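You operate a simulated robot arm through the tools that you are given. There is no shell and no other tool.

You are at the controls of a simulated robot arm. One attempt, no reset.

Task
Take the static off the cup with the yellow band, then tare it in the green-key balance.
Fine: stand it on the grey mat till the ioniser shows clear, switch that off again, load it by the top door and shut that; the other cup stays off the mat. Other keys and knobs, the mouse and the wooden box on the rollers stay as they are. Set down upright: what you pick out.

Only the result counts: the job must be done as asked and must still hold three seconds after the hand-in. Knocking over, shifting, dropping, spilling or breaking anything else fails it.

Robot
A 7-joint arm with a fingered hand, fixed in place. Base frame: the origin is on the floor under the middle of its stand, x ahead of it, y to its left, z up. Units: cm, degrees, N and s.
It reaches about 116.4 cm from its shoulder. Its first joint turns from -166.0 to 166.0 degrees. Payload 4.7 kg.
The tool frame sits at the grasp point between the pads (the TCP): z along the fingers, y along the line on which they close. The tips reach 3.6 cm beyond it. The gripper opens to 12 cm; its body begins 4.2 cm behind the TCP. The gripper is a hand of 5 fingers: y runs from the thumb to the fingers, the wrist lies at [-1.8, -12.2, -21] in the tool frame, and closing takes about 1.5 s.
Orientation is that of the tool frame in the base frame, as a unit quaternion [x, y, z, w]. With the fingers straight down and the wrist toward the robot, the tool's x, y and z point along [0, 1, 0], [1, 0, 0] and [0, 0, -1] of the base frame.

Tools
- The arm moves only by the tool nudge_tool. Its argument "steps" is a list of rows, each an object (a shift or turn left out is 0, a gripper value left out holds the last) with "dp": the shift along the tool's x, y, z in units of 300 mm (1.0 is 300 mm), a list of three; "rot": the turn, a rotation vector about the tool's x, y, z in units of 45 degrees (1.0 is 45 degrees), a list of three. In form: [{"dp": [x, y, z], "rot": [ax, ay, az]}, ...]. A call has 1 to 20 rows; each row is the pose to reach, as a shift and turn from the pose commanded when the call began, along the tool's axes at that moment. "jaw" is the gripper command, from -1 (shut) to 1 (fully open), values between in proportion, set as the call begins (left out, the last holds). A call with a number of a shift or a turn outside -1 to 1 is refused whole. Rows are played at 5 a second. More than 5 cm and 8.6 degrees between two rows, or a gripper value outside its range, and nothing of the call is played. Where a pose cannot be reached the arm comes as near as it can. A force on the tool above 40 N (or 10 N above the force at the start of the call, whichever is more), or a blocked arm, ends the call early, and 0.2 s more pass. The fingers move at their own pace (about 4.5 cm/s each) and stop on an object; they squeeze with about 33 N. The grip force told is the motor's: it shows also when the fingers shut on nothing. Time passes only in rows, and 0.2 s behind the last, so rows that repeat a pose let the fingers close. It gives the time, the measured TCP pose, the force on the tool (base axes), the opening and the grip force at its end, in the units of the frame above (readings bear some noise), with the torque about the TCP (base axes, N m) and any sound that the robot's microphone picked up.
- Cameras (640 x 400 px; columns grow to the right, rows downward): "scene" is fixed at [39.22, -50.02, 146.47]; the picture's right is [0.28, -0.96, 0.00], its down [-0.82, -0.24, -0.52] and it looks along [0.50, 0.14, -0.86] (base axes); focal length 214 px, centre (320, 200). "wrist" rides on the gripper at [7.3, -9.1, -14.3] in the tool frame; the picture's right is [-0.80, 0.28, -0.53], its down [-0.53, -0.73, 0.42] and it looks along [-0.27, 0.62, 0.74] (tool axes); focal length 234 px, centre (320, 200). There is no depth. A picture from a camera that has moved, and an enlarged one, comes with that camera's place and axes in the base frame and with its lens. The place of the scene camera against the robot may be out by one fixed shift of up to 1.2 cm in any direction.
- capture(camera): a new picture of that camera. It takes no simulated time.
- finger_targets(index, middle, ring, little, thumb_bend, thumb_turn): sets how far each is bent, from 0 (flat) to 100 (curled in); at 30 the hand is open as for a grip, at 70 the pads meet at the TCP. One left out holds its place. A second passes; each finger stops where it meets its share of the squeeze, and holds until it gets a number again. A gripper value or a shape takes the hand back. It gives what a move gives, with no picture; readings hold the bend of each and the force on index, middle, ring, little, thumb and palm. thumb_turn goes from beside the hand (0) to across from the fingers (100), as for a grip.
- hand_shape(shape): the hand has 5 fingers and takes this shape, open, in about a second: jaw (thumb against the fingers, like two jaws); tri (thumb and two fingers); tip (a fingertip pinch); poke (one finger out to press); point (the index stretched); flat (the hand flat); cup (the hand cupped); fist (a fist). The gripper value then closes the fingers along that shape, each until it touches; the sizes above hold for jaw. It gives what a move gives, with no picture.
- zoom(camera, box): a new picture of the part [left, top, right, bottom] of that camera's present view, enlarged. It takes no simulated time.
- sign_off(): hands the job in; it is judged then, once.

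Places have to be worked out from the pictures, the camera data and where the tool is seen. Open the gripper and draw the arm clear of the work before you hand the job in, unless the task says otherwise.

The tools are called after "Call:" as a command line: name --argument value ..., lists and objects as JSON in quotes. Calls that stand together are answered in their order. nudge_tool: Moves the arm, as the interface text tells. Its arguments: {"type":"object","properties":{"steps":{"type":"array","items":{"type":"object","properties":{"dp":{"type":"array","items":{"type":"number"}},"rot":{"type":"array","items":{"type":"number"}}}}},"jaw":{"type":"number"}},"required":["steps"]} The other tools are called the same way: hand_shape (shape) gives the hand a shape; finger_targets (index, middle, ring, little, thumb_bend, thumb_turn) moves the fingers one by one; capture (camera) takes a picture; zoom (camera, box) takes an enlarged picture of a part of a camera's view; sign_off () hands the job in.

At the start:

```text
t: 0.0
tcp_pos: [53.39, -28.53, 133.38]
tcp_rot: [0.708, 0.706, 0.0, 0.001]
ft_force: [-1.2, -0.4, -1.2]
moment: [0.0, -0.01, 0.0]
width: 11.98
grip_force: 0.1
shape: jaw
bend: [30.0, 30.0, 30.0, 30.0, 30.0, 98.0]
finger forces: [0.0, 0.1, 0.0, 0.0, 0.0, 0.1]
```

scene: 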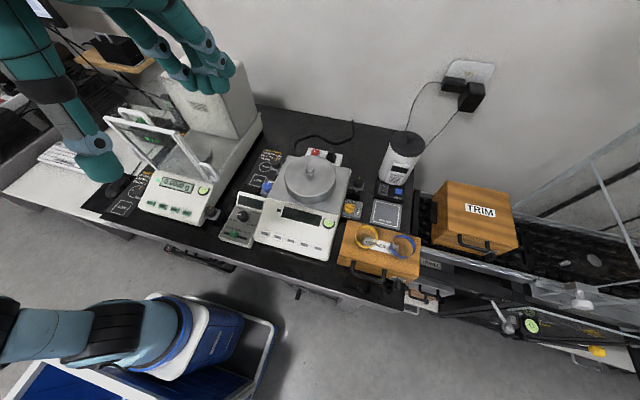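
wrist: 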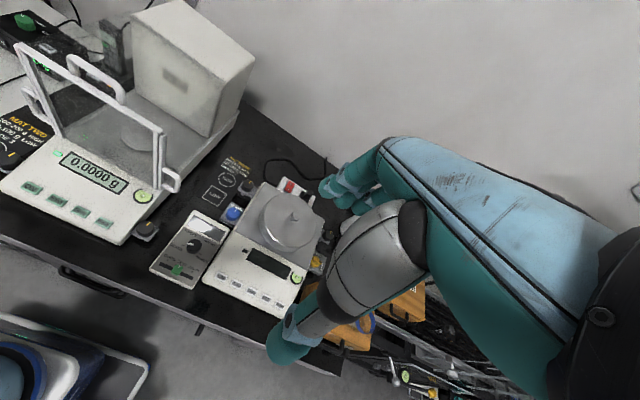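

I'll start by looking closely at the scene in enlarged views before moving anything.

Call:
zoom --camera "scene" --box '[320, 120, 480, 220]'

Call:
zoom --camera "scene" --box '[320, 200, 480, 300]'

Call:
zoom --camera "scene" --box '[80, 80, 240, 180]'

Call:
zoom --camera "scene" --box '[80, 150, 240, 250]'

Call:
zoom --camera "scene" --box '[220, 140, 380, 240]'

Call:
zoom --camera "wrist" --box '[0, 0, 320, 200]'

Call:
zoom --camera "wrist" --box '[120, 140, 360, 290]'

```text
4.00 times, centred on (400, 170) of scene
camera zoom: at [39.22, -50.02, 146.47], right [0.28, -0.96, 0.0], down [-0.82, -0.24, -0.52], along [0.5, 0.14, -0.86], focal length 858 px, centre (0, 320)
```

zoom: 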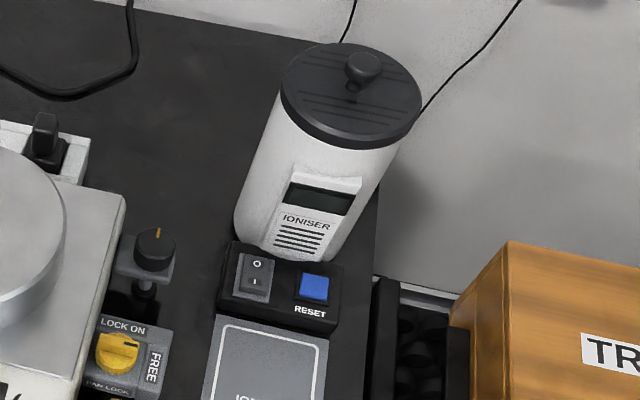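

```text
4.00 times, centred on (400, 250) of scene
camera zoom: at [39.22, -50.02, 146.47], right [0.28, -0.96, 0.0], down [-0.82, -0.24, -0.52], along [0.5, 0.14, -0.86], focal length 858 px, centre (0, 0)
```

zoom: 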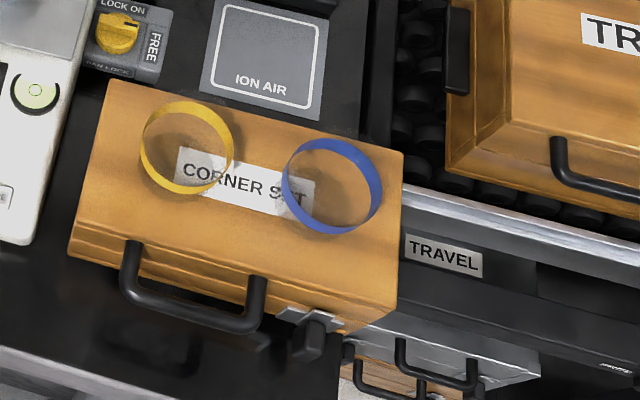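

```text
4.00 times, centred on (160, 130) of scene
camera zoom: at [39.22, -50.02, 146.47], right [0.28, -0.96, 0.0], down [-0.82, -0.24, -0.52], along [0.5, 0.14, -0.86], focal length 858 px, centre (960, 480)
```

zoom: 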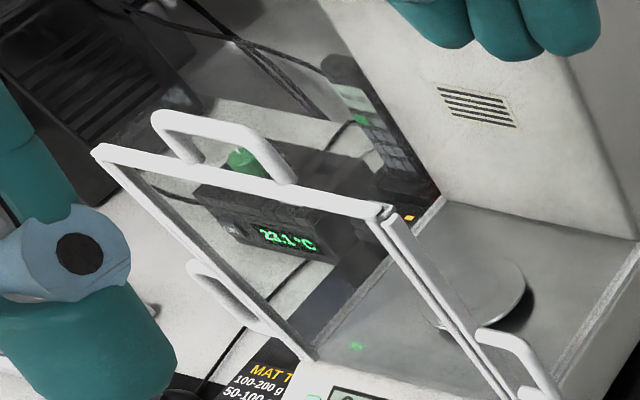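

```text
4.00 times, centred on (160, 200) of scene
camera zoom: at [39.22, -50.02, 146.47], right [0.28, -0.96, 0.0], down [-0.82, -0.24, -0.52], along [0.5, 0.14, -0.86], focal length 858 px, centre (960, 200)
```

zoom: 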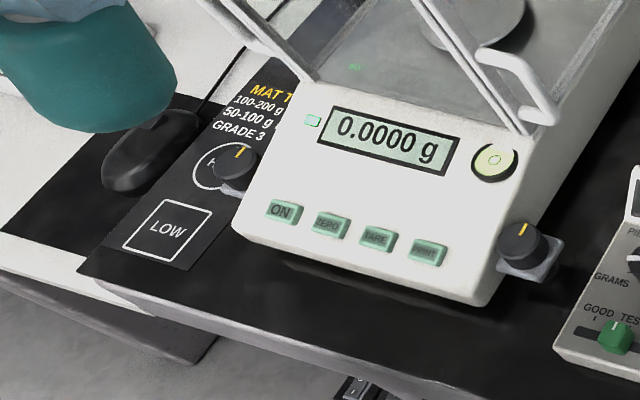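

```text
4.00 times, centred on (300, 190) of scene
camera zoom: at [39.22, -50.02, 146.47], right [0.28, -0.96, 0.0], down [-0.82, -0.24, -0.52], along [0.5, 0.14, -0.86], focal length 858 px, centre (400, 240)
```

zoom: 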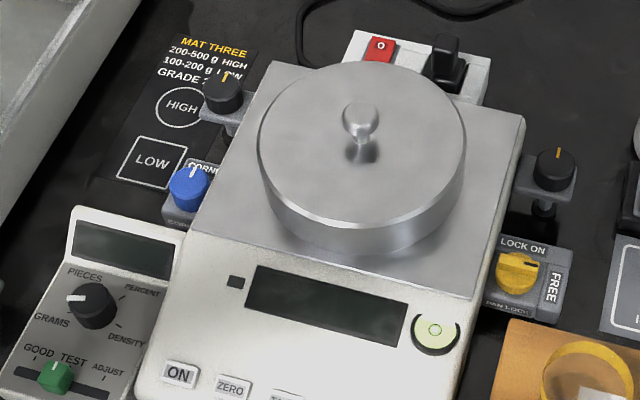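

```text
2.00 times, centred on (160, 100) of wrist
camera zoom: at [44.29, -21.31, 147.75], right [0.28, -0.8, 0.53], down [-0.73, -0.53, -0.42], along [0.62, -0.27, -0.74], focal length 468 px, centre (640, 400)
```

zoom: 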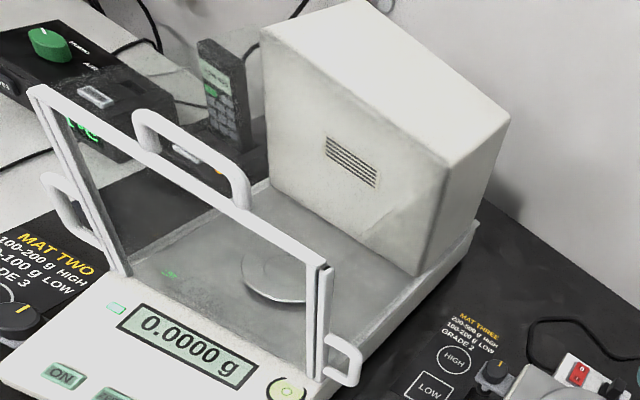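

```text
2.67 times, centred on (240, 215) of wrist
camera zoom: at [44.29, -21.31, 147.75], right [0.28, -0.8, 0.53], down [-0.73, -0.53, -0.42], along [0.62, -0.27, -0.74], focal length 624 px, centre (533, 160)
```

zoom: 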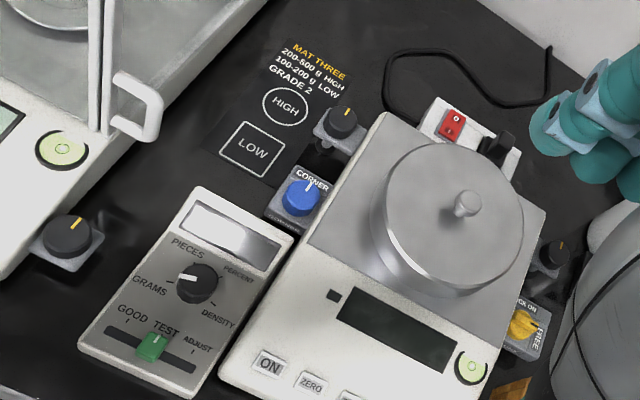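

Two-camera triangulation puts the bench top at about z = 81, the cups on the wooden CORNER SET box near (63, -56), and the ion mat near (79, -63). I'll shift the hand toward -y for a better wrist view of the cups and ioniser.

Call:
nudge_tool --steps '[{"dp": [-0.14, 0, 0]}, {"dp": [-0.28, 0, 0]}, {"dp": [-0.42, 0, 0]}, {"dp": [-0.56, 0, 0]}, {"dp": [-0.7, 0, 0]}, {"dp": [-0.84, 0, 0]}, {"dp": [-0.98, 0, 0]}]'

Call:
capture --camera "wrist"

Call:
capture --camera "scene"

```text
t: 1.6
tcp_pos: [52.92, -57.01, 132.68]
tcp_rot: [0.707, 0.707, -0.001, 0.001]
ft_force: [-0.8, 1.8, 2.3]
moment: [-0.22, -0.06, -0.07]
width: 11.99
grip_force: 0.1
shape: jaw
bend: [30.0, 30.0, 30.0, 30.0, 30.0, 98.0]
finger forces: [0.1, 0.1, 0.1, 0.1, 0.0, 0.0]
out of reach, approached as far as the arm can: row 7
```

```text
taken
camera wrist: at [43.87, -49.63, 146.88], right [0.28, -0.8, 0.53], down [-0.73, -0.53, -0.42], along [0.62, -0.27, -0.74], focal length 234 px, centre (320, 200)
```

wrist: 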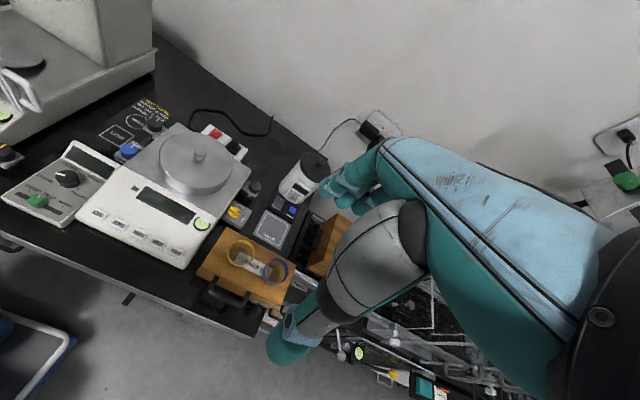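

```text
taken
```

scene: 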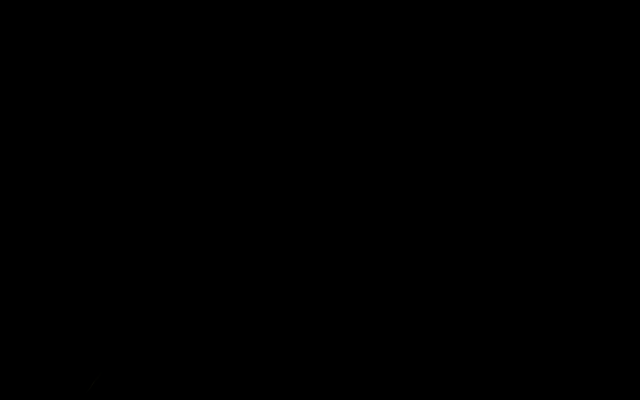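

The wrist view is clear, though the scene camera is now blocked by the arm itself. I'll zoom the wrist camera onto the cups, ioniser and mat.

Call:
zoom --camera "wrist" --box '[180, 200, 308, 280]'

Call:
zoom --camera "wrist" --box '[240, 140, 368, 220]'

Call:
zoom --camera "wrist" --box '[180, 240, 340, 340]'

```text
5.00 times, centred on (244, 240) of wrist
camera zoom: at [43.87, -49.63, 146.88], right [0.28, -0.8, 0.53], down [-0.73, -0.53, -0.42], along [0.62, -0.27, -0.74], focal length 1171 px, centre (700, 0)
```

zoom: 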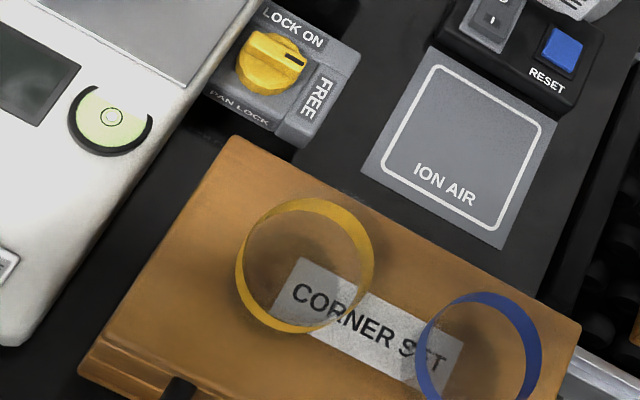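

```text
5.00 times, centred on (304, 180) of wrist
camera zoom: at [43.87, -49.63, 146.88], right [0.28, -0.8, 0.53], down [-0.73, -0.53, -0.42], along [0.62, -0.27, -0.74], focal length 1171 px, centre (400, 300)
```

zoom: 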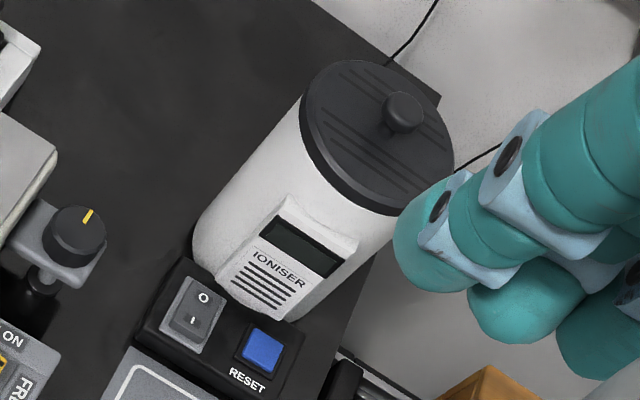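

```text
4.00 times, centred on (260, 290) of wrist
camera zoom: at [43.87, -49.63, 146.88], right [0.28, -0.8, 0.53], down [-0.73, -0.53, -0.42], along [0.62, -0.27, -0.74], focal length 937 px, centre (560, -160)
```

zoom: 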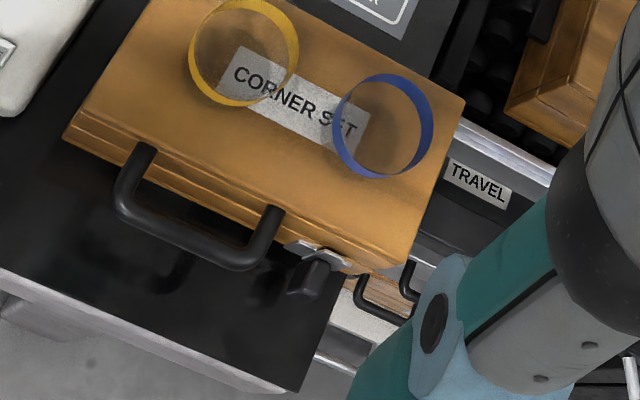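

The cups are clear glass with coloured rim bands, and the rocker reads O/I with a dark display. I'll lower the hand about 20 cm to get closer views with a useful baseline.

Call:
nudge_tool --steps '[{"dp": [0, 0, 0.13]}, {"dp": [0, 0, 0.26]}, {"dp": [0, 0, 0.39]}, {"dp": [0, 0, 0.52]}, {"dp": [0, 0, 0.65]}, {"dp": [0, 0, 0.65]}]'

Call:
capture --camera "wrist"

Call:
capture --camera "scene"

```text
t: 3.0
tcp_pos: [52.95, -56.99, 112.69]
tcp_rot: [0.707, 0.707, 0.0, 0.0]
ft_force: [0.1, 0.1, 1.1]
moment: [0.01, -0.01, -0.02]
width: 11.99
grip_force: 0.0
shape: jaw
bend: [30.0, 30.0, 30.0, 30.0, 30.0, 98.0]
finger forces: [0.0, 0.1, 0.0, 0.0, 0.0, 0.1]
```

```text
taken
camera wrist: at [43.94, -49.78, 127.09], right [0.28, -0.8, 0.52], down [-0.73, -0.53, -0.42], along [0.62, -0.27, -0.74], focal length 234 px, centre (320, 200)
```

wrist: 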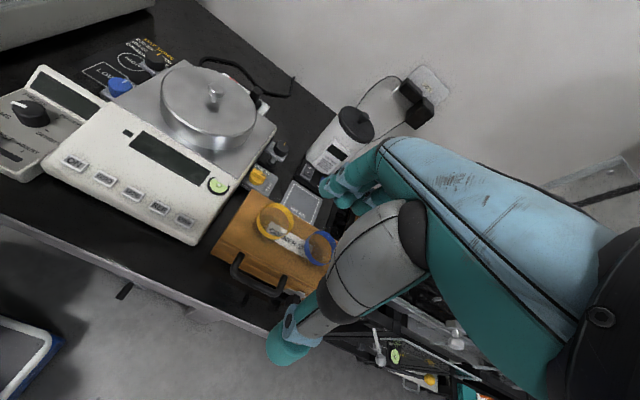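

```text
taken
```

scene: 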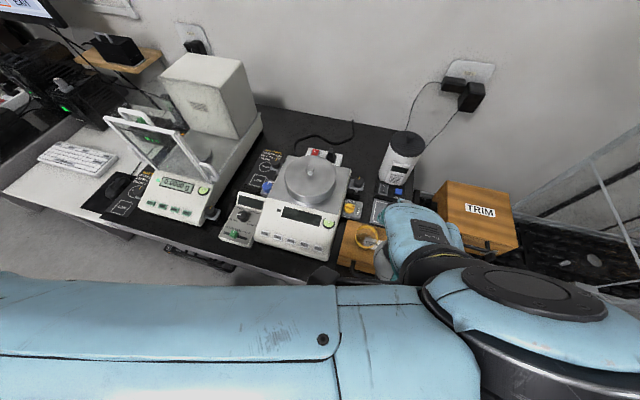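

Both views are clear now. I'll zoom the wrist camera on the cups and ioniser and the scene camera on the balance chamber.

Call:
zoom --camera "wrist" --box '[220, 180, 348, 260]'

Call:
zoom --camera "wrist" --box '[260, 100, 388, 180]'

Call:
zoom --camera "scene" --box '[90, 90, 250, 190]'

Call:
zoom --camera "scene" --box '[100, 160, 228, 240]'

```text
5.00 times, centred on (284, 220) of wrist
camera zoom: at [43.94, -49.78, 127.09], right [0.28, -0.8, 0.52], down [-0.73, -0.53, -0.42], along [0.62, -0.27, -0.74], focal length 1171 px, centre (500, 100)
```

zoom: 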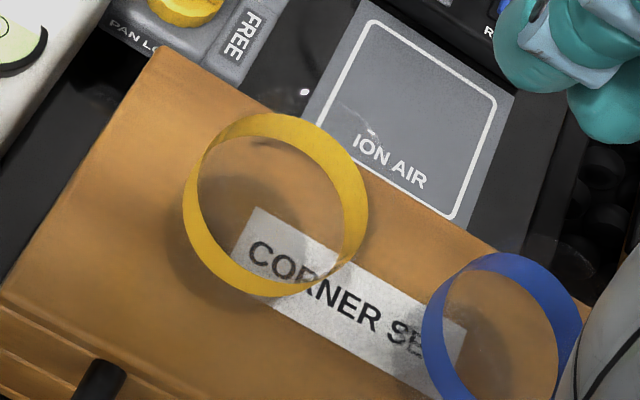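

```text
5.00 times, centred on (324, 140) of wrist
camera zoom: at [43.94, -49.78, 127.09], right [0.28, -0.8, 0.52], down [-0.73, -0.53, -0.42], along [0.62, -0.27, -0.74], focal length 1171 px, centre (300, 500)
```

zoom: 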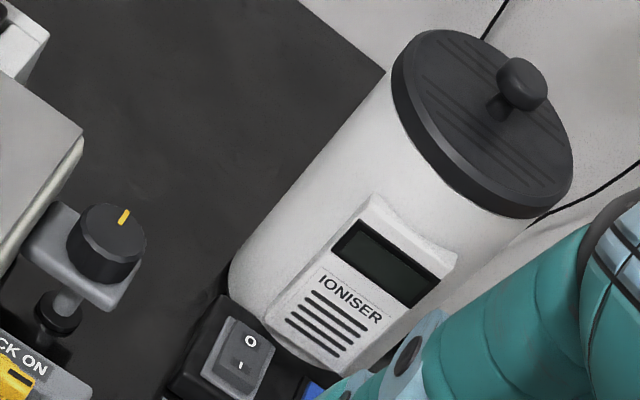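

```text
4.00 times, centred on (170, 140) of scene
camera zoom: at [39.22, -50.02, 146.47], right [0.28, -0.96, 0.0], down [-0.82, -0.24, -0.52], along [0.5, 0.14, -0.86], focal length 858 px, centre (920, 440)
```

zoom: 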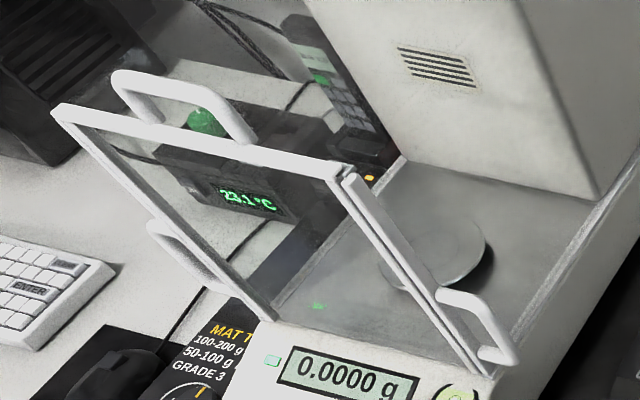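

```text
5.00 times, centred on (164, 200) of scene
camera zoom: at [39.22, -50.02, 146.47], right [0.28, -0.96, 0.0], down [-0.82, -0.24, -0.52], along [0.5, 0.14, -0.86], focal length 1072 px, centre (1100, 200)
```

zoom: 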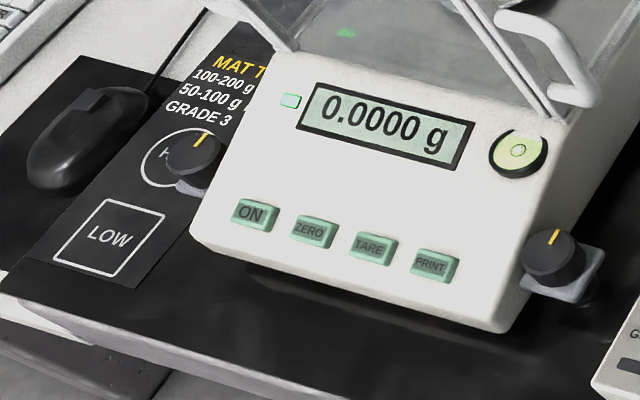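

Estimates so far: yellow rim centre at (62.1, -55.6, 95.5) with radius about 2.85 cm, box top near z = 91.5, blue cup at (62, -64). The mat centre is near (78.3, -62.3) and the balance chamber spans x 68–87, y -5.6 to 13.5. Next I'll move over to inspect the balance chamber and its top door from closer.

Call:
nudge_tool --steps '[{"dp": [0.12, 0, -0.07]}, {"dp": [0.24, 0, -0.14]}, {"dp": [0.36, 0, -0.21]}, {"dp": [0.48, 0, -0.28]}, {"dp": [0.6, 0, -0.35]}, {"dp": [0.72, 0, -0.42]}, {"dp": [0.84, 0, -0.48]}, {"dp": [0.96, 0, -0.5]}]'

Call:
nudge_tool --steps '[{"dp": [0.12, 0.03, 0]}, {"dp": [0.24, 0.06, 0]}, {"dp": [0.36, 0.09, 0]}, {"dp": [0.48, 0.12, 0]}, {"dp": [0.6, 0.15, 0]}, {"dp": [0.68, 0.18, 0]}, {"dp": [0.68, 0.18, 0]}]'

Call:
capture --camera "wrist"

Call:
capture --camera "scene"

```text
t: 4.8
tcp_pos: [53.19, -28.38, 127.81]
tcp_rot: [0.708, 0.706, 0.0, -0.001]
ft_force: [0.5, -1.3, -1.9]
moment: [0.1, 0.05, 0.0]
width: 11.95
grip_force: 0.1
shape: jaw
bend: [30.0, 30.0, 30.0, 30.0, 30.0, 98.0]
finger forces: [0.0, 0.0, 0.1, 0.1, 0.1, 0.1]
```

```text
t: 6.4
tcp_pos: [58.68, -7.76, 128.21]
tcp_rot: [0.708, 0.706, -0.001, 0.0]
ft_force: [-0.1, -0.4, 0.1]
moment: [0.02, 0.04, 0.03]
width: 11.98
grip_force: 0.1
shape: jaw
bend: [30.0, 30.0, 30.0, 30.0, 30.0, 98.0]
finger forces: [0.1, 0.0, 0.0, 0.0, 0.0, 0.0]
```

```text
taken
camera wrist: at [49.52, -0.52, 142.55], right [0.28, -0.8, 0.53], down [-0.73, -0.53, -0.42], along [0.62, -0.27, -0.74], focal length 234 px, centre (320, 200)
```

wrist: 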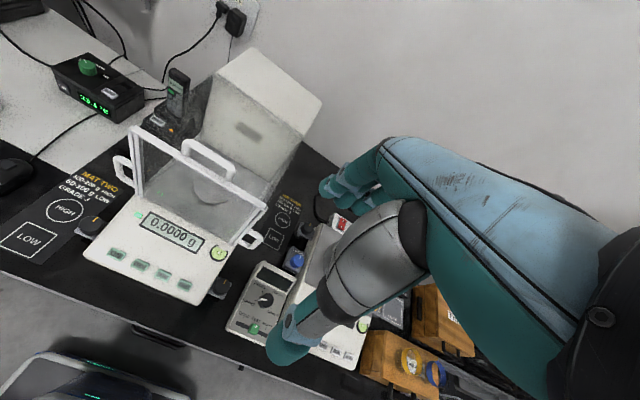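

```text
taken
```

scene: 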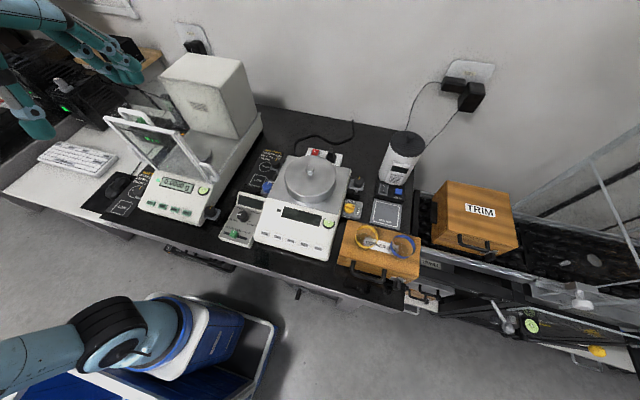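

This pose shows both the chamber and a side view of the cups. I'll zoom on each.

Call:
zoom --camera "wrist" --box '[100, 100, 292, 220]'

Call:
zoom --camera "wrist" --box '[80, 170, 272, 290]'

Call:
zoom --camera "wrist" --box '[340, 310, 468, 390]'

Call:
zoom --camera "wrist" --box '[180, 40, 340, 140]'

```text
3.33 times, centred on (196, 160) of wrist
camera zoom: at [49.52, -0.52, 142.55], right [0.28, -0.8, 0.53], down [-0.73, -0.53, -0.42], along [0.62, -0.27, -0.74], focal length 781 px, centre (733, 333)
```

zoom: 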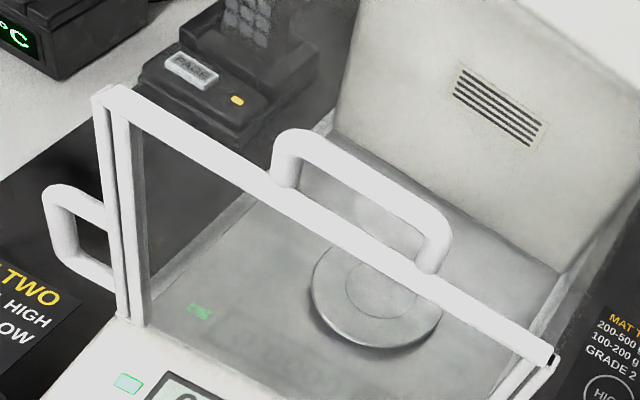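

```text
3.33 times, centred on (176, 230) of wrist
camera zoom: at [49.52, -0.52, 142.55], right [0.28, -0.8, 0.53], down [-0.73, -0.53, -0.42], along [0.62, -0.27, -0.74], focal length 781 px, centre (800, 100)
```

zoom: 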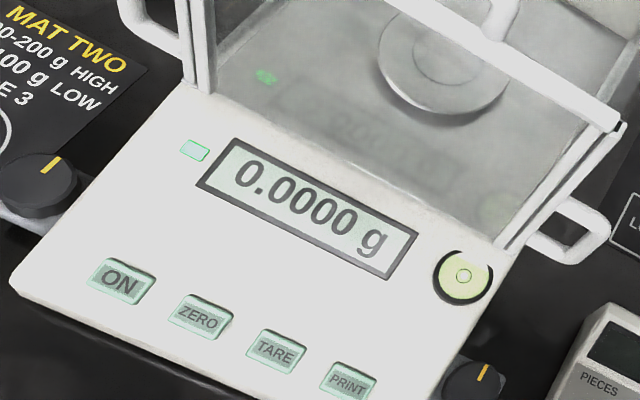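

```text
5.00 times, centred on (404, 350) of wrist
camera zoom: at [49.52, -0.52, 142.55], right [0.28, -0.8, 0.53], down [-0.73, -0.53, -0.42], along [0.62, -0.27, -0.74], focal length 1171 px, centre (-100, -550)
```

zoom: 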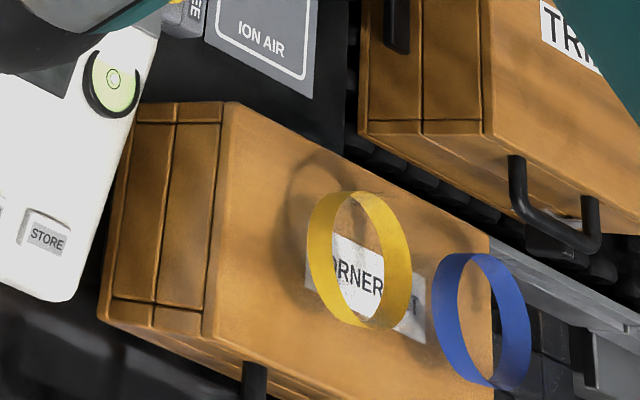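

```text
4.00 times, centred on (260, 90) of wrist
camera zoom: at [49.52, -0.52, 142.55], right [0.28, -0.8, 0.53], down [-0.73, -0.53, -0.42], along [0.62, -0.27, -0.74], focal length 937 px, centre (560, 640)
```

zoom: 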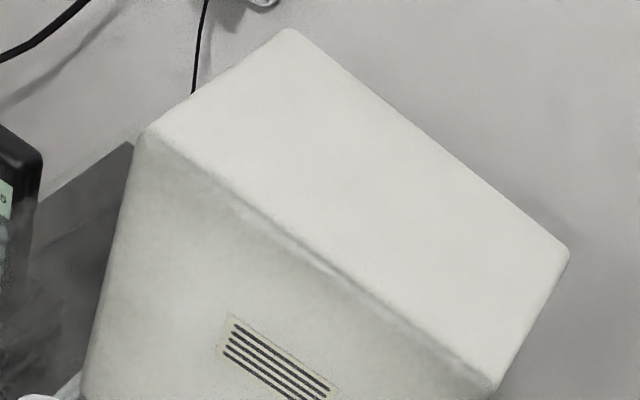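

The top door's front bar runs from (68.5, 16, 110) to (69.5, -4.2, 110) with its handle at z ≈ 113, so the door is shut and slides back over the tower (top z ≈ 111). The pan is at about (79, 6, 89). I'll check the hand's shape in the scene view to plan how it fits into the chamber.

Call:
zoom --camera "scene" --box '[0, 0, 240, 150]'

Call:
zoom --camera "scene" --box '[140, 30, 268, 110]'

Call:
zoom --camera "wrist" --box '[240, 120, 640, 370]'

```text
2.67 times, centred on (120, 75) of scene
camera zoom: at [39.22, -50.02, 146.47], right [0.28, -0.96, 0.0], down [-0.82, -0.24, -0.52], along [0.5, 0.14, -0.86], focal length 572 px, centre (853, 533)
```

zoom: 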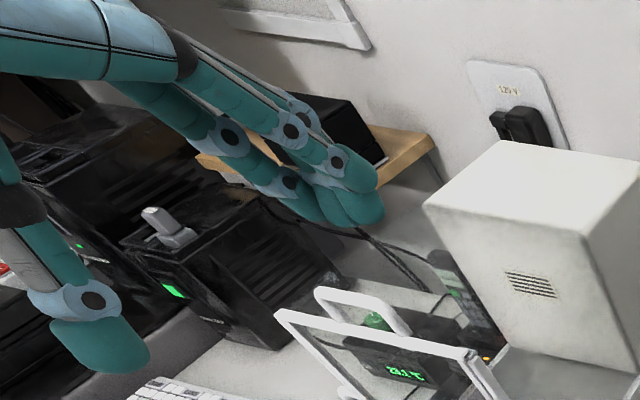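

```text
5.00 times, centred on (204, 70) of scene
camera zoom: at [39.22, -50.02, 146.47], right [0.28, -0.96, 0.0], down [-0.82, -0.24, -0.52], along [0.5, 0.14, -0.86], focal length 1072 px, centre (900, 850)
```

zoom: 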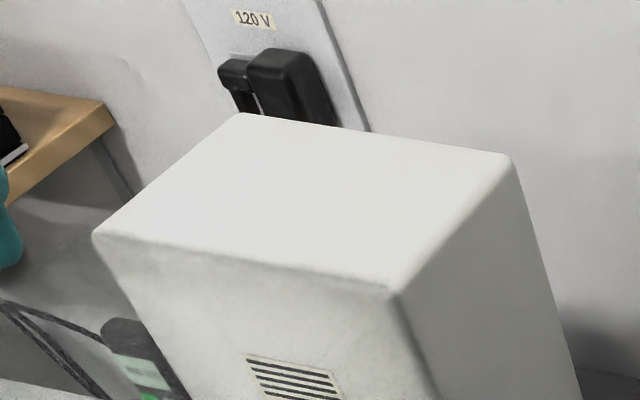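

```text
1.60 times, centred on (440, 245) of wrist
camera zoom: at [49.52, -0.52, 142.55], right [0.28, -0.8, 0.53], down [-0.73, -0.53, -0.42], along [0.62, -0.27, -0.74], focal length 375 px, centre (128, 128)
```

zoom: 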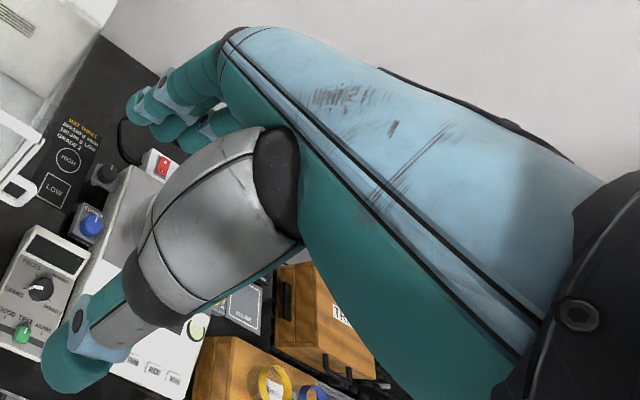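

The hand's palm slopes about 40° with the wrist back and up, so loading will need a small forward tilt. First I'll open the top door: move near its handle with the jaw partly closed and look again.

Call:
nudge_tool --steps '[{"dp": [0.12, 0.05, 0.03]}, {"dp": [0.24, 0.1, 0.07]}, {"dp": [0.36, 0.15, 0.1]}, {"dp": [0.46, 0.177, 0.14]}, {"dp": [0.46, 0.177, 0.14]}, {"dp": [0.46, 0.177, 0.14]}, {"dp": [0.46, 0.177, 0.14]}]' --jaw -0.3

Call:
capture --camera "wrist"

Call:
capture --camera "scene"

```text
t: 8.0
tcp_pos: [63.86, 6.02, 123.84]
tcp_rot: [0.707, 0.707, 0.001, 0.0]
ft_force: [0.1, -0.4, -0.2]
moment: [0.03, 0.04, -0.03]
width: 4.24
grip_force: 0.0
shape: jaw
bend: [74.0, 51.0, 49.0, 46.0, 73.0, 100.0]
finger forces: [0.0, 0.1, 0.0, 0.1, 0.1, 0.0]
```

```text
taken
camera wrist: at [54.76, 13.27, 138.1], right [0.28, -0.8, 0.53], down [-0.73, -0.53, -0.42], along [0.62, -0.27, -0.74], focal length 234 px, centre (320, 200)
```

wrist: 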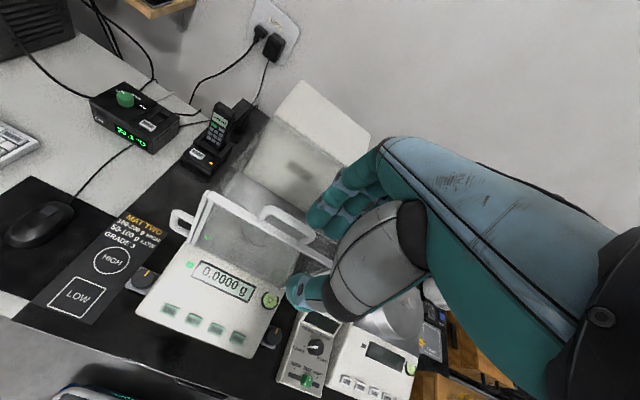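

```text
taken
```

scene: 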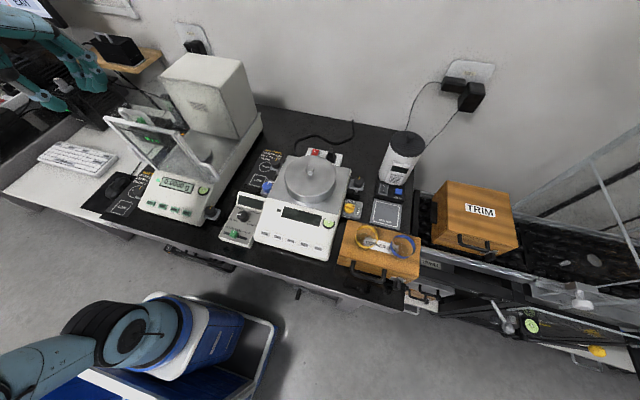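

I'll zoom on the handle and the fingertips in the wrist view.

Call:
zoom --camera "wrist" --box '[160, 160, 352, 280]'

Call:
zoom --camera "wrist" --box '[270, 130, 430, 330]'

Call:
zoom --camera "scene" --box '[0, 0, 240, 150]'

```text
3.33 times, centred on (256, 220) of wrist
camera zoom: at [54.76, 13.27, 138.1], right [0.28, -0.8, 0.53], down [-0.73, -0.53, -0.42], along [0.62, -0.27, -0.74], focal length 781 px, centre (533, 133)
```

zoom: 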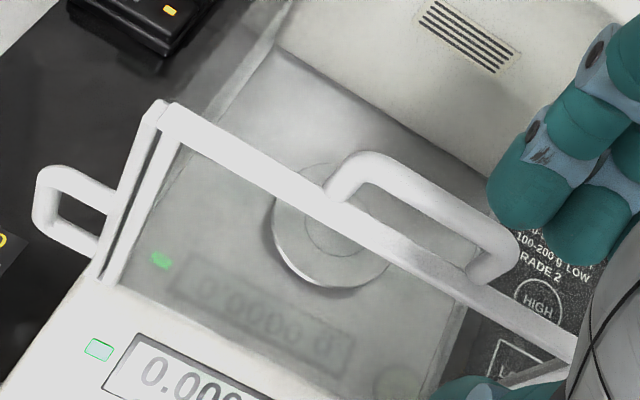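

```text
2.00 times, centred on (350, 230) of wrist
camera zoom: at [54.76, 13.27, 138.1], right [0.28, -0.8, 0.53], down [-0.73, -0.53, -0.42], along [0.62, -0.27, -0.74], focal length 468 px, centre (260, 140)
```

zoom: 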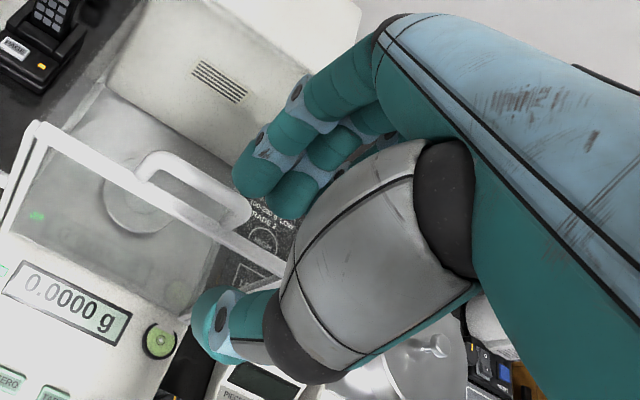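

```text
2.67 times, centred on (120, 75) of scene
camera zoom: at [39.22, -50.02, 146.47], right [0.28, -0.96, 0.0], down [-0.82, -0.24, -0.52], along [0.5, 0.14, -0.86], focal length 572 px, centre (853, 533)
```

zoom: 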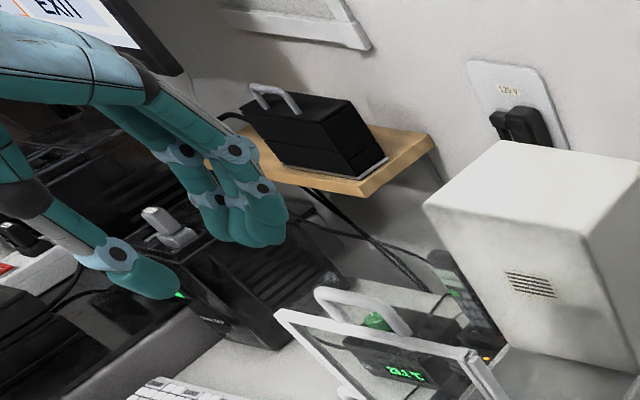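

The handle centre triangulates to about (70.3, 6.3) with its top at z ≈ 113; glass and tower top lie near z = 109–110. I'll straighten the fingers, move in front of the handle with tips still above the bar, and check before pushing.

Call:
nudge_tool --steps '[{"dp": [0.003, -0.08, 0.05]}, {"dp": [0.006, -0.17, 0.1]}, {"dp": [0.01, -0.24, 0.17]}, {"dp": [0.01, -0.24, 0.22]}, {"dp": [0.01, -0.24, 0.22]}, {"dp": [0.01, -0.24, 0.22]}]' --jaw 0.4

Call:
zoom --camera "wrist" --box '[160, 120, 400, 270]'

Call:
zoom --camera "scene" --box '[0, 30, 192, 150]'

```text
t: 9.4
tcp_pos: [56.63, 6.23, 117.15]
tcp_rot: [0.707, 0.707, 0.0, 0.0]
ft_force: [0.1, -0.3, 0.5]
moment: [-0.02, 0.03, 0.01]
width: 8.36
grip_force: 0.0
shape: jaw
bend: [27.0, 37.0, 35.0, 35.0, 60.0, 99.0]
finger forces: [0.0, 0.0, 0.1, 0.0, 0.1, 0.1]
```

```text
2.67 times, centred on (280, 195) of wrist
camera zoom: at [47.47, 13.51, 131.45], right [0.28, -0.8, 0.53], down [-0.73, -0.53, -0.42], along [0.62, -0.27, -0.74], focal length 624 px, centre (427, 213)
```

zoom: 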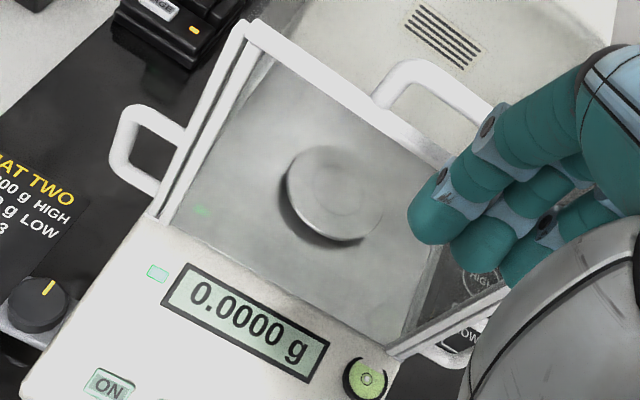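

```text
3.33 times, centred on (96, 90) of scene
camera zoom: at [39.22, -50.02, 146.47], right [0.28, -0.96, 0.0], down [-0.82, -0.24, -0.52], along [0.5, 0.14, -0.86], focal length 715 px, centre (1067, 567)
```

zoom: 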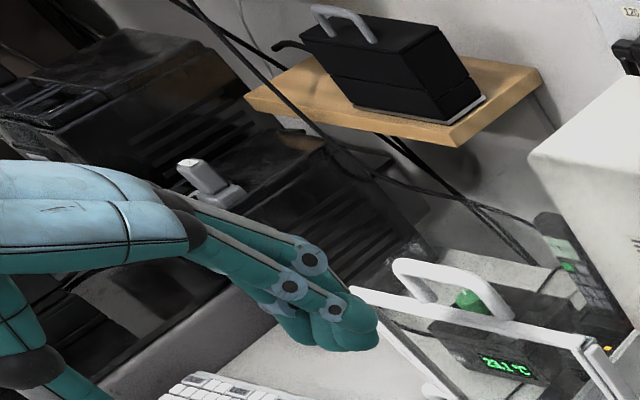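

Fingertips are at about (63.9, 6.3, 111.7), just in front of and level with the handle. I'll lower slightly and push forward in +x in small rows, watching force.

Call:
nudge_tool --steps '[{"dp": [0, 0.03, 0.025]}, {"dp": [0, 0.08, 0.025]}, {"dp": [0, 0.14, 0.025]}, {"dp": [0, 0.2, 0.025]}, {"dp": [0, 0.24, 0.025]}, {"dp": [0, 0.28, 0.025]}, {"dp": [0, 0.32, 0.025]}]'

Call:
capture --camera "wrist"

Call:
zoom --camera "scene" --box '[40, 50, 232, 170]'

```text
t: 11.0
tcp_pos: [66.32, 6.27, 116.38]
tcp_rot: [0.708, 0.706, 0.001, -0.001]
ft_force: [-0.4, -0.9, -0.2]
moment: [-0.04, -0.03, 0.0]
width: 8.36
grip_force: 0.0
shape: jaw
bend: [27.0, 37.0, 35.0, 35.0, 60.0, 99.0]
finger forces: [0.1, 0.1, 0.1, 0.1, 0.1, 0.0]
```

```text
taken
camera wrist: at [57.24, 13.46, 130.69], right [0.28, -0.8, 0.53], down [-0.73, -0.53, -0.42], along [0.62, -0.27, -0.74], focal length 234 px, centre (320, 200)
```

wrist: 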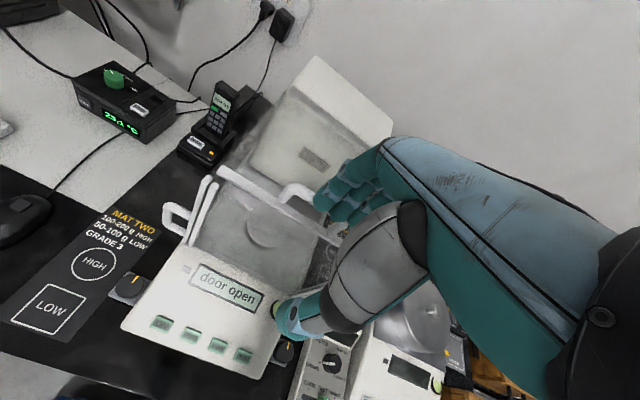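

```text
3.33 times, centred on (136, 110) of scene
camera zoom: at [39.22, -50.02, 146.47], right [0.28, -0.96, 0.0], down [-0.82, -0.24, -0.52], along [0.5, 0.14, -0.86], focal length 715 px, centre (933, 500)
```

zoom: 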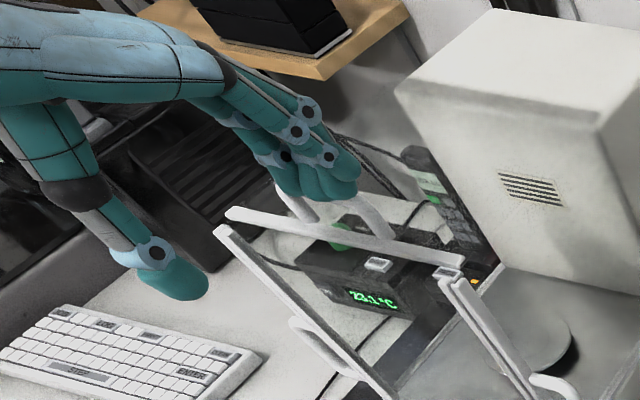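

The door slides freely and the balance now reads "door open". I'll keep pushing it back.

Call:
nudge_tool --steps '[{"dp": [0, 0.05, 0]}, {"dp": [0, 0.1, 0]}, {"dp": [0.002, 0.15, 0]}, {"dp": [0.004, 0.2, 0]}, {"dp": [0.006, 0.25, 0]}, {"dp": [0.008, 0.3, 0]}, {"dp": [0.01, 0.35, 0]}, {"dp": [0.012, 0.39, 0]}, {"dp": [0.014, 0.43, 0]}]'

Call:
capture --camera "wrist"

Call:
zoom --camera "scene" --box '[60, 50, 252, 170]'

```text
t: 13.0
tcp_pos: [79.34, 6.63, 116.27]
tcp_rot: [0.707, 0.707, 0.0, 0.0]
ft_force: [0.2, -0.4, 0.3]
moment: [-0.02, -0.01, 0.01]
width: 8.36
grip_force: 0.1
shape: jaw
bend: [27.0, 37.0, 35.0, 35.0, 60.0, 99.0]
finger forces: [0.0, 0.1, 0.0, 0.0, 0.0, 0.1]
```

```text
taken
camera wrist: at [70.15, 13.87, 130.66], right [0.28, -0.8, 0.53], down [-0.73, -0.53, -0.42], along [0.62, -0.27, -0.74], focal length 234 px, centre (320, 200)
```

wrist: 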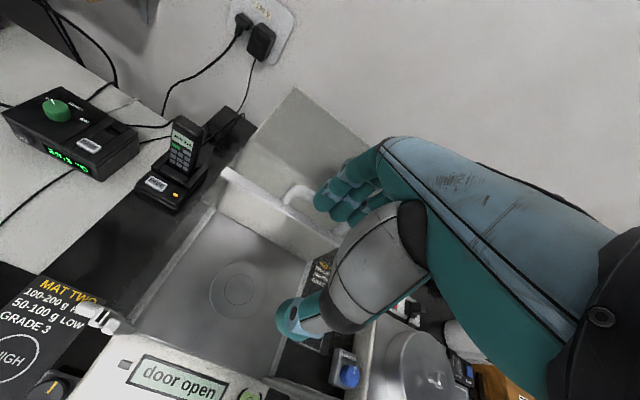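

```text
3.33 times, centred on (156, 110) of scene
camera zoom: at [39.22, -50.02, 146.47], right [0.28, -0.96, 0.0], down [-0.82, -0.24, -0.52], along [0.5, 0.14, -0.86], focal length 715 px, centre (867, 500)
```

zoom: 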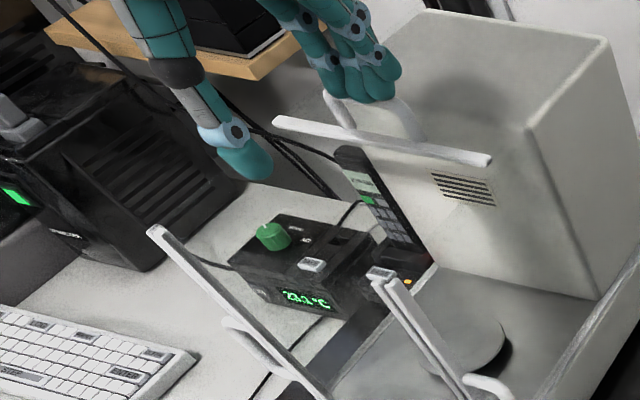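

The bar is now near x ≈ 85. I'll push gently a little further in short calls to find the end of travel.

Call:
nudge_tool --steps '[{"dp": [0.001, 0.025, 0]}, {"dp": [0.002, 0.05, 0]}, {"dp": [0.002, 0.05, 0]}]'

Call:
nudge_tool --steps '[{"dp": [0.001, 0.02, 0]}, {"dp": [0.002, 0.04, 0]}, {"dp": [0.002, 0.04, 0]}]'

Call:
zoom --camera "scene" --box '[60, 50, 252, 170]'

Call:
capture --camera "wrist"

```text
t: 13.8
tcp_pos: [80.75, 6.59, 116.32]
tcp_rot: [0.707, 0.707, 0.0, 0.0]
ft_force: [0.0, 0.1, 0.7]
moment: [0.0, 0.0, 0.04]
width: 8.34
grip_force: 0.1
shape: jaw
bend: [27.0, 37.0, 35.0, 35.0, 60.0, 99.0]
finger forces: [0.3, 0.0, 0.0, 0.1, 0.0, 0.0]
```

```text
t: 14.6
tcp_pos: [82.06, 6.73, 116.19]
tcp_rot: [0.707, 0.707, 0.0, 0.0]
ft_force: [0.0, 0.5, 0.0]
moment: [-0.01, 0.0, 0.02]
width: 8.35
grip_force: 0.1
shape: jaw
bend: [27.0, 37.0, 35.0, 35.0, 60.0, 99.0]
finger forces: [0.2, 0.1, 0.0, 0.0, 0.0, 0.1]
```

```text
3.33 times, centred on (156, 110) of scene
camera zoom: at [39.22, -50.02, 146.47], right [0.28, -0.96, 0.0], down [-0.82, -0.24, -0.52], along [0.5, 0.14, -0.86], focal length 715 px, centre (867, 500)
```

zoom: 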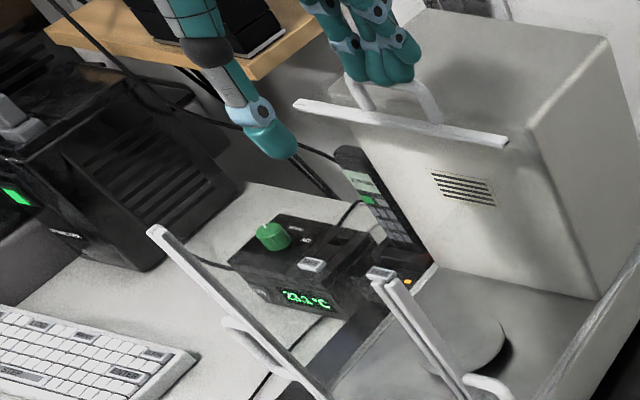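

```text
taken
camera wrist: at [72.89, 14.02, 130.57], right [0.28, -0.8, 0.53], down [-0.73, -0.53, -0.42], along [0.62, -0.27, -0.74], focal length 234 px, centre (320, 200)
```

wrist: 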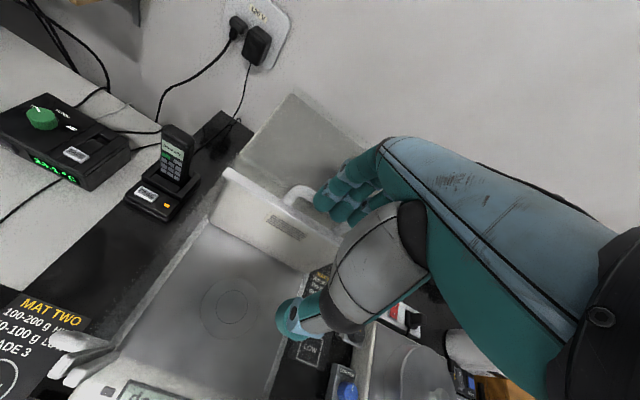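

The door still moves with no resistance. I'll push a bit more.

Call:
nudge_tool --steps '[{"dp": [0.001, 0.025, 0]}, {"dp": [0.002, 0.05, 0]}, {"dp": [0.002, 0.05, 0]}]'

Call:
nudge_tool --steps '[{"dp": [0.001, 0.02, 0]}, {"dp": [0.002, 0.04, 0]}, {"dp": [0.002, 0.04, 0]}]'

Call:
zoom --camera "scene" --box '[60, 50, 252, 170]'

Call:
capture --camera "wrist"

```text
t: 15.4
tcp_pos: [83.3, 6.83, 116.38]
tcp_rot: [0.708, 0.707, 0.001, 0.001]
ft_force: [-9.3, 0.0, 5.5]
moment: [0.01, 0.07, 0.0]
width: 7.69
grip_force: 0.1
shape: jaw
bend: [74.0, 40.0, 35.0, 35.0, 60.0, 99.0]
finger forces: [6.4, 4.4, 0.1, 0.0, 0.0, 0.0]
```

```text
t: 16.2
tcp_pos: [84.46, 6.85, 116.57]
tcp_rot: [0.707, 0.707, 0.0, 0.0]
ft_force: [-10.0, -0.4, 13.3]
moment: [0.1, -0.02, 0.1]
width: 7.59
grip_force: 0.1
shape: jaw
bend: [75.0, 38.0, 35.0, 35.0, 60.0, 99.0]
finger forces: [16.7, 0.0, 0.0, 0.0, 0.0, 0.0]
```

```text
3.33 times, centred on (156, 110) of scene
camera zoom: at [39.22, -50.02, 146.47], right [0.28, -0.96, 0.0], down [-0.82, -0.24, -0.52], along [0.5, 0.14, -0.86], focal length 715 px, centre (867, 500)
```

zoom: 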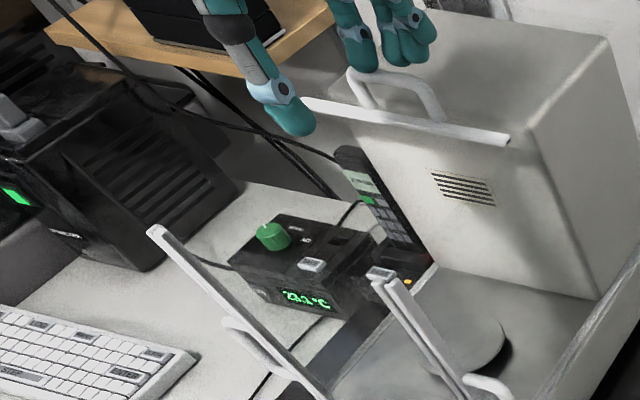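

```text
taken
camera wrist: at [75.39, 14.11, 130.82], right [0.28, -0.8, 0.53], down [-0.73, -0.53, -0.43], along [0.62, -0.27, -0.74], focal length 234 px, centre (320, 200)
```

wrist: 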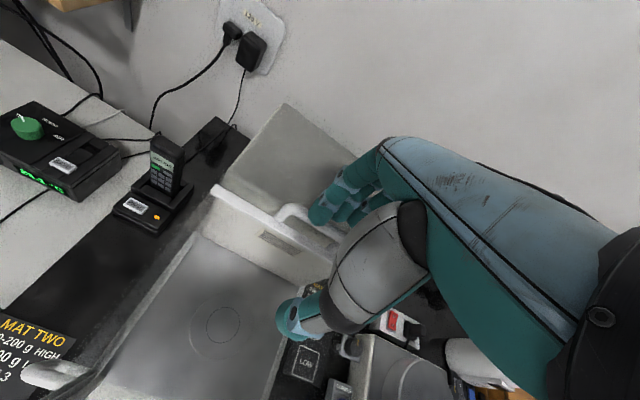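

The door hit its stop (the bar sits at the tower front), and a finger started riding over the handle. I'll lift straight up to release contact.

Call:
nudge_tool --steps '[{"dp": [0, -0.02, -0.05]}, {"dp": [0, -0.03, -0.15]}, {"dp": [0, -0.03, -0.28]}, {"dp": [0, -0.1, -0.4]}]'

Call:
capture --camera "wrist"

Call:
capture --camera "scene"

```text
t: 17.2
tcp_pos: [81.51, 6.97, 128.26]
tcp_rot: [0.707, 0.707, -0.002, 0.0]
ft_force: [1.0, 0.3, -0.8]
moment: [-0.01, 0.07, 0.02]
width: 8.38
grip_force: 0.1
shape: jaw
bend: [27.0, 37.0, 35.0, 35.0, 60.0, 99.0]
finger forces: [0.0, 0.0, 0.0, 0.1, 0.0, 0.0]
```

```text
taken
camera wrist: at [72.46, 14.35, 142.65], right [0.28, -0.8, 0.52], down [-0.73, -0.53, -0.42], along [0.62, -0.27, -0.74], focal length 234 px, centre (320, 200)
```

wrist: 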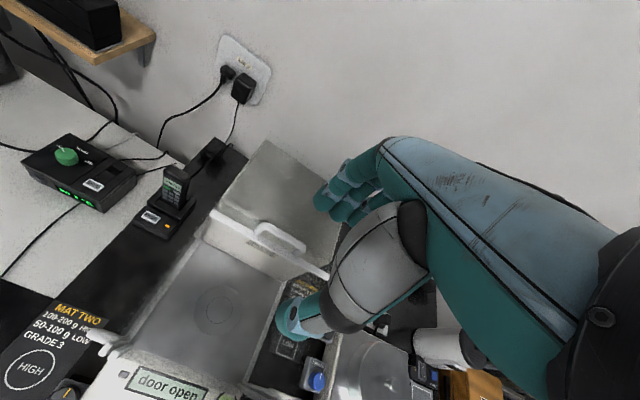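

```text
taken
```

scene: 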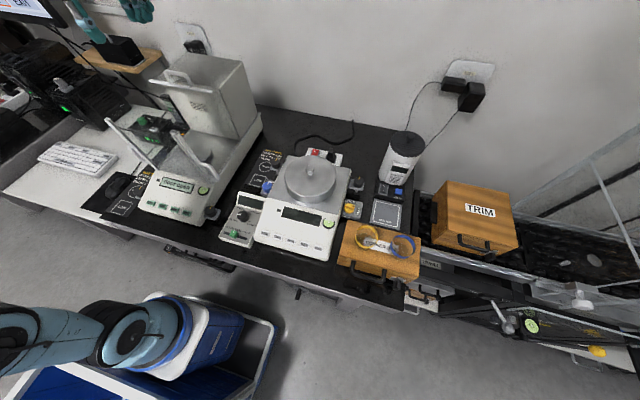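

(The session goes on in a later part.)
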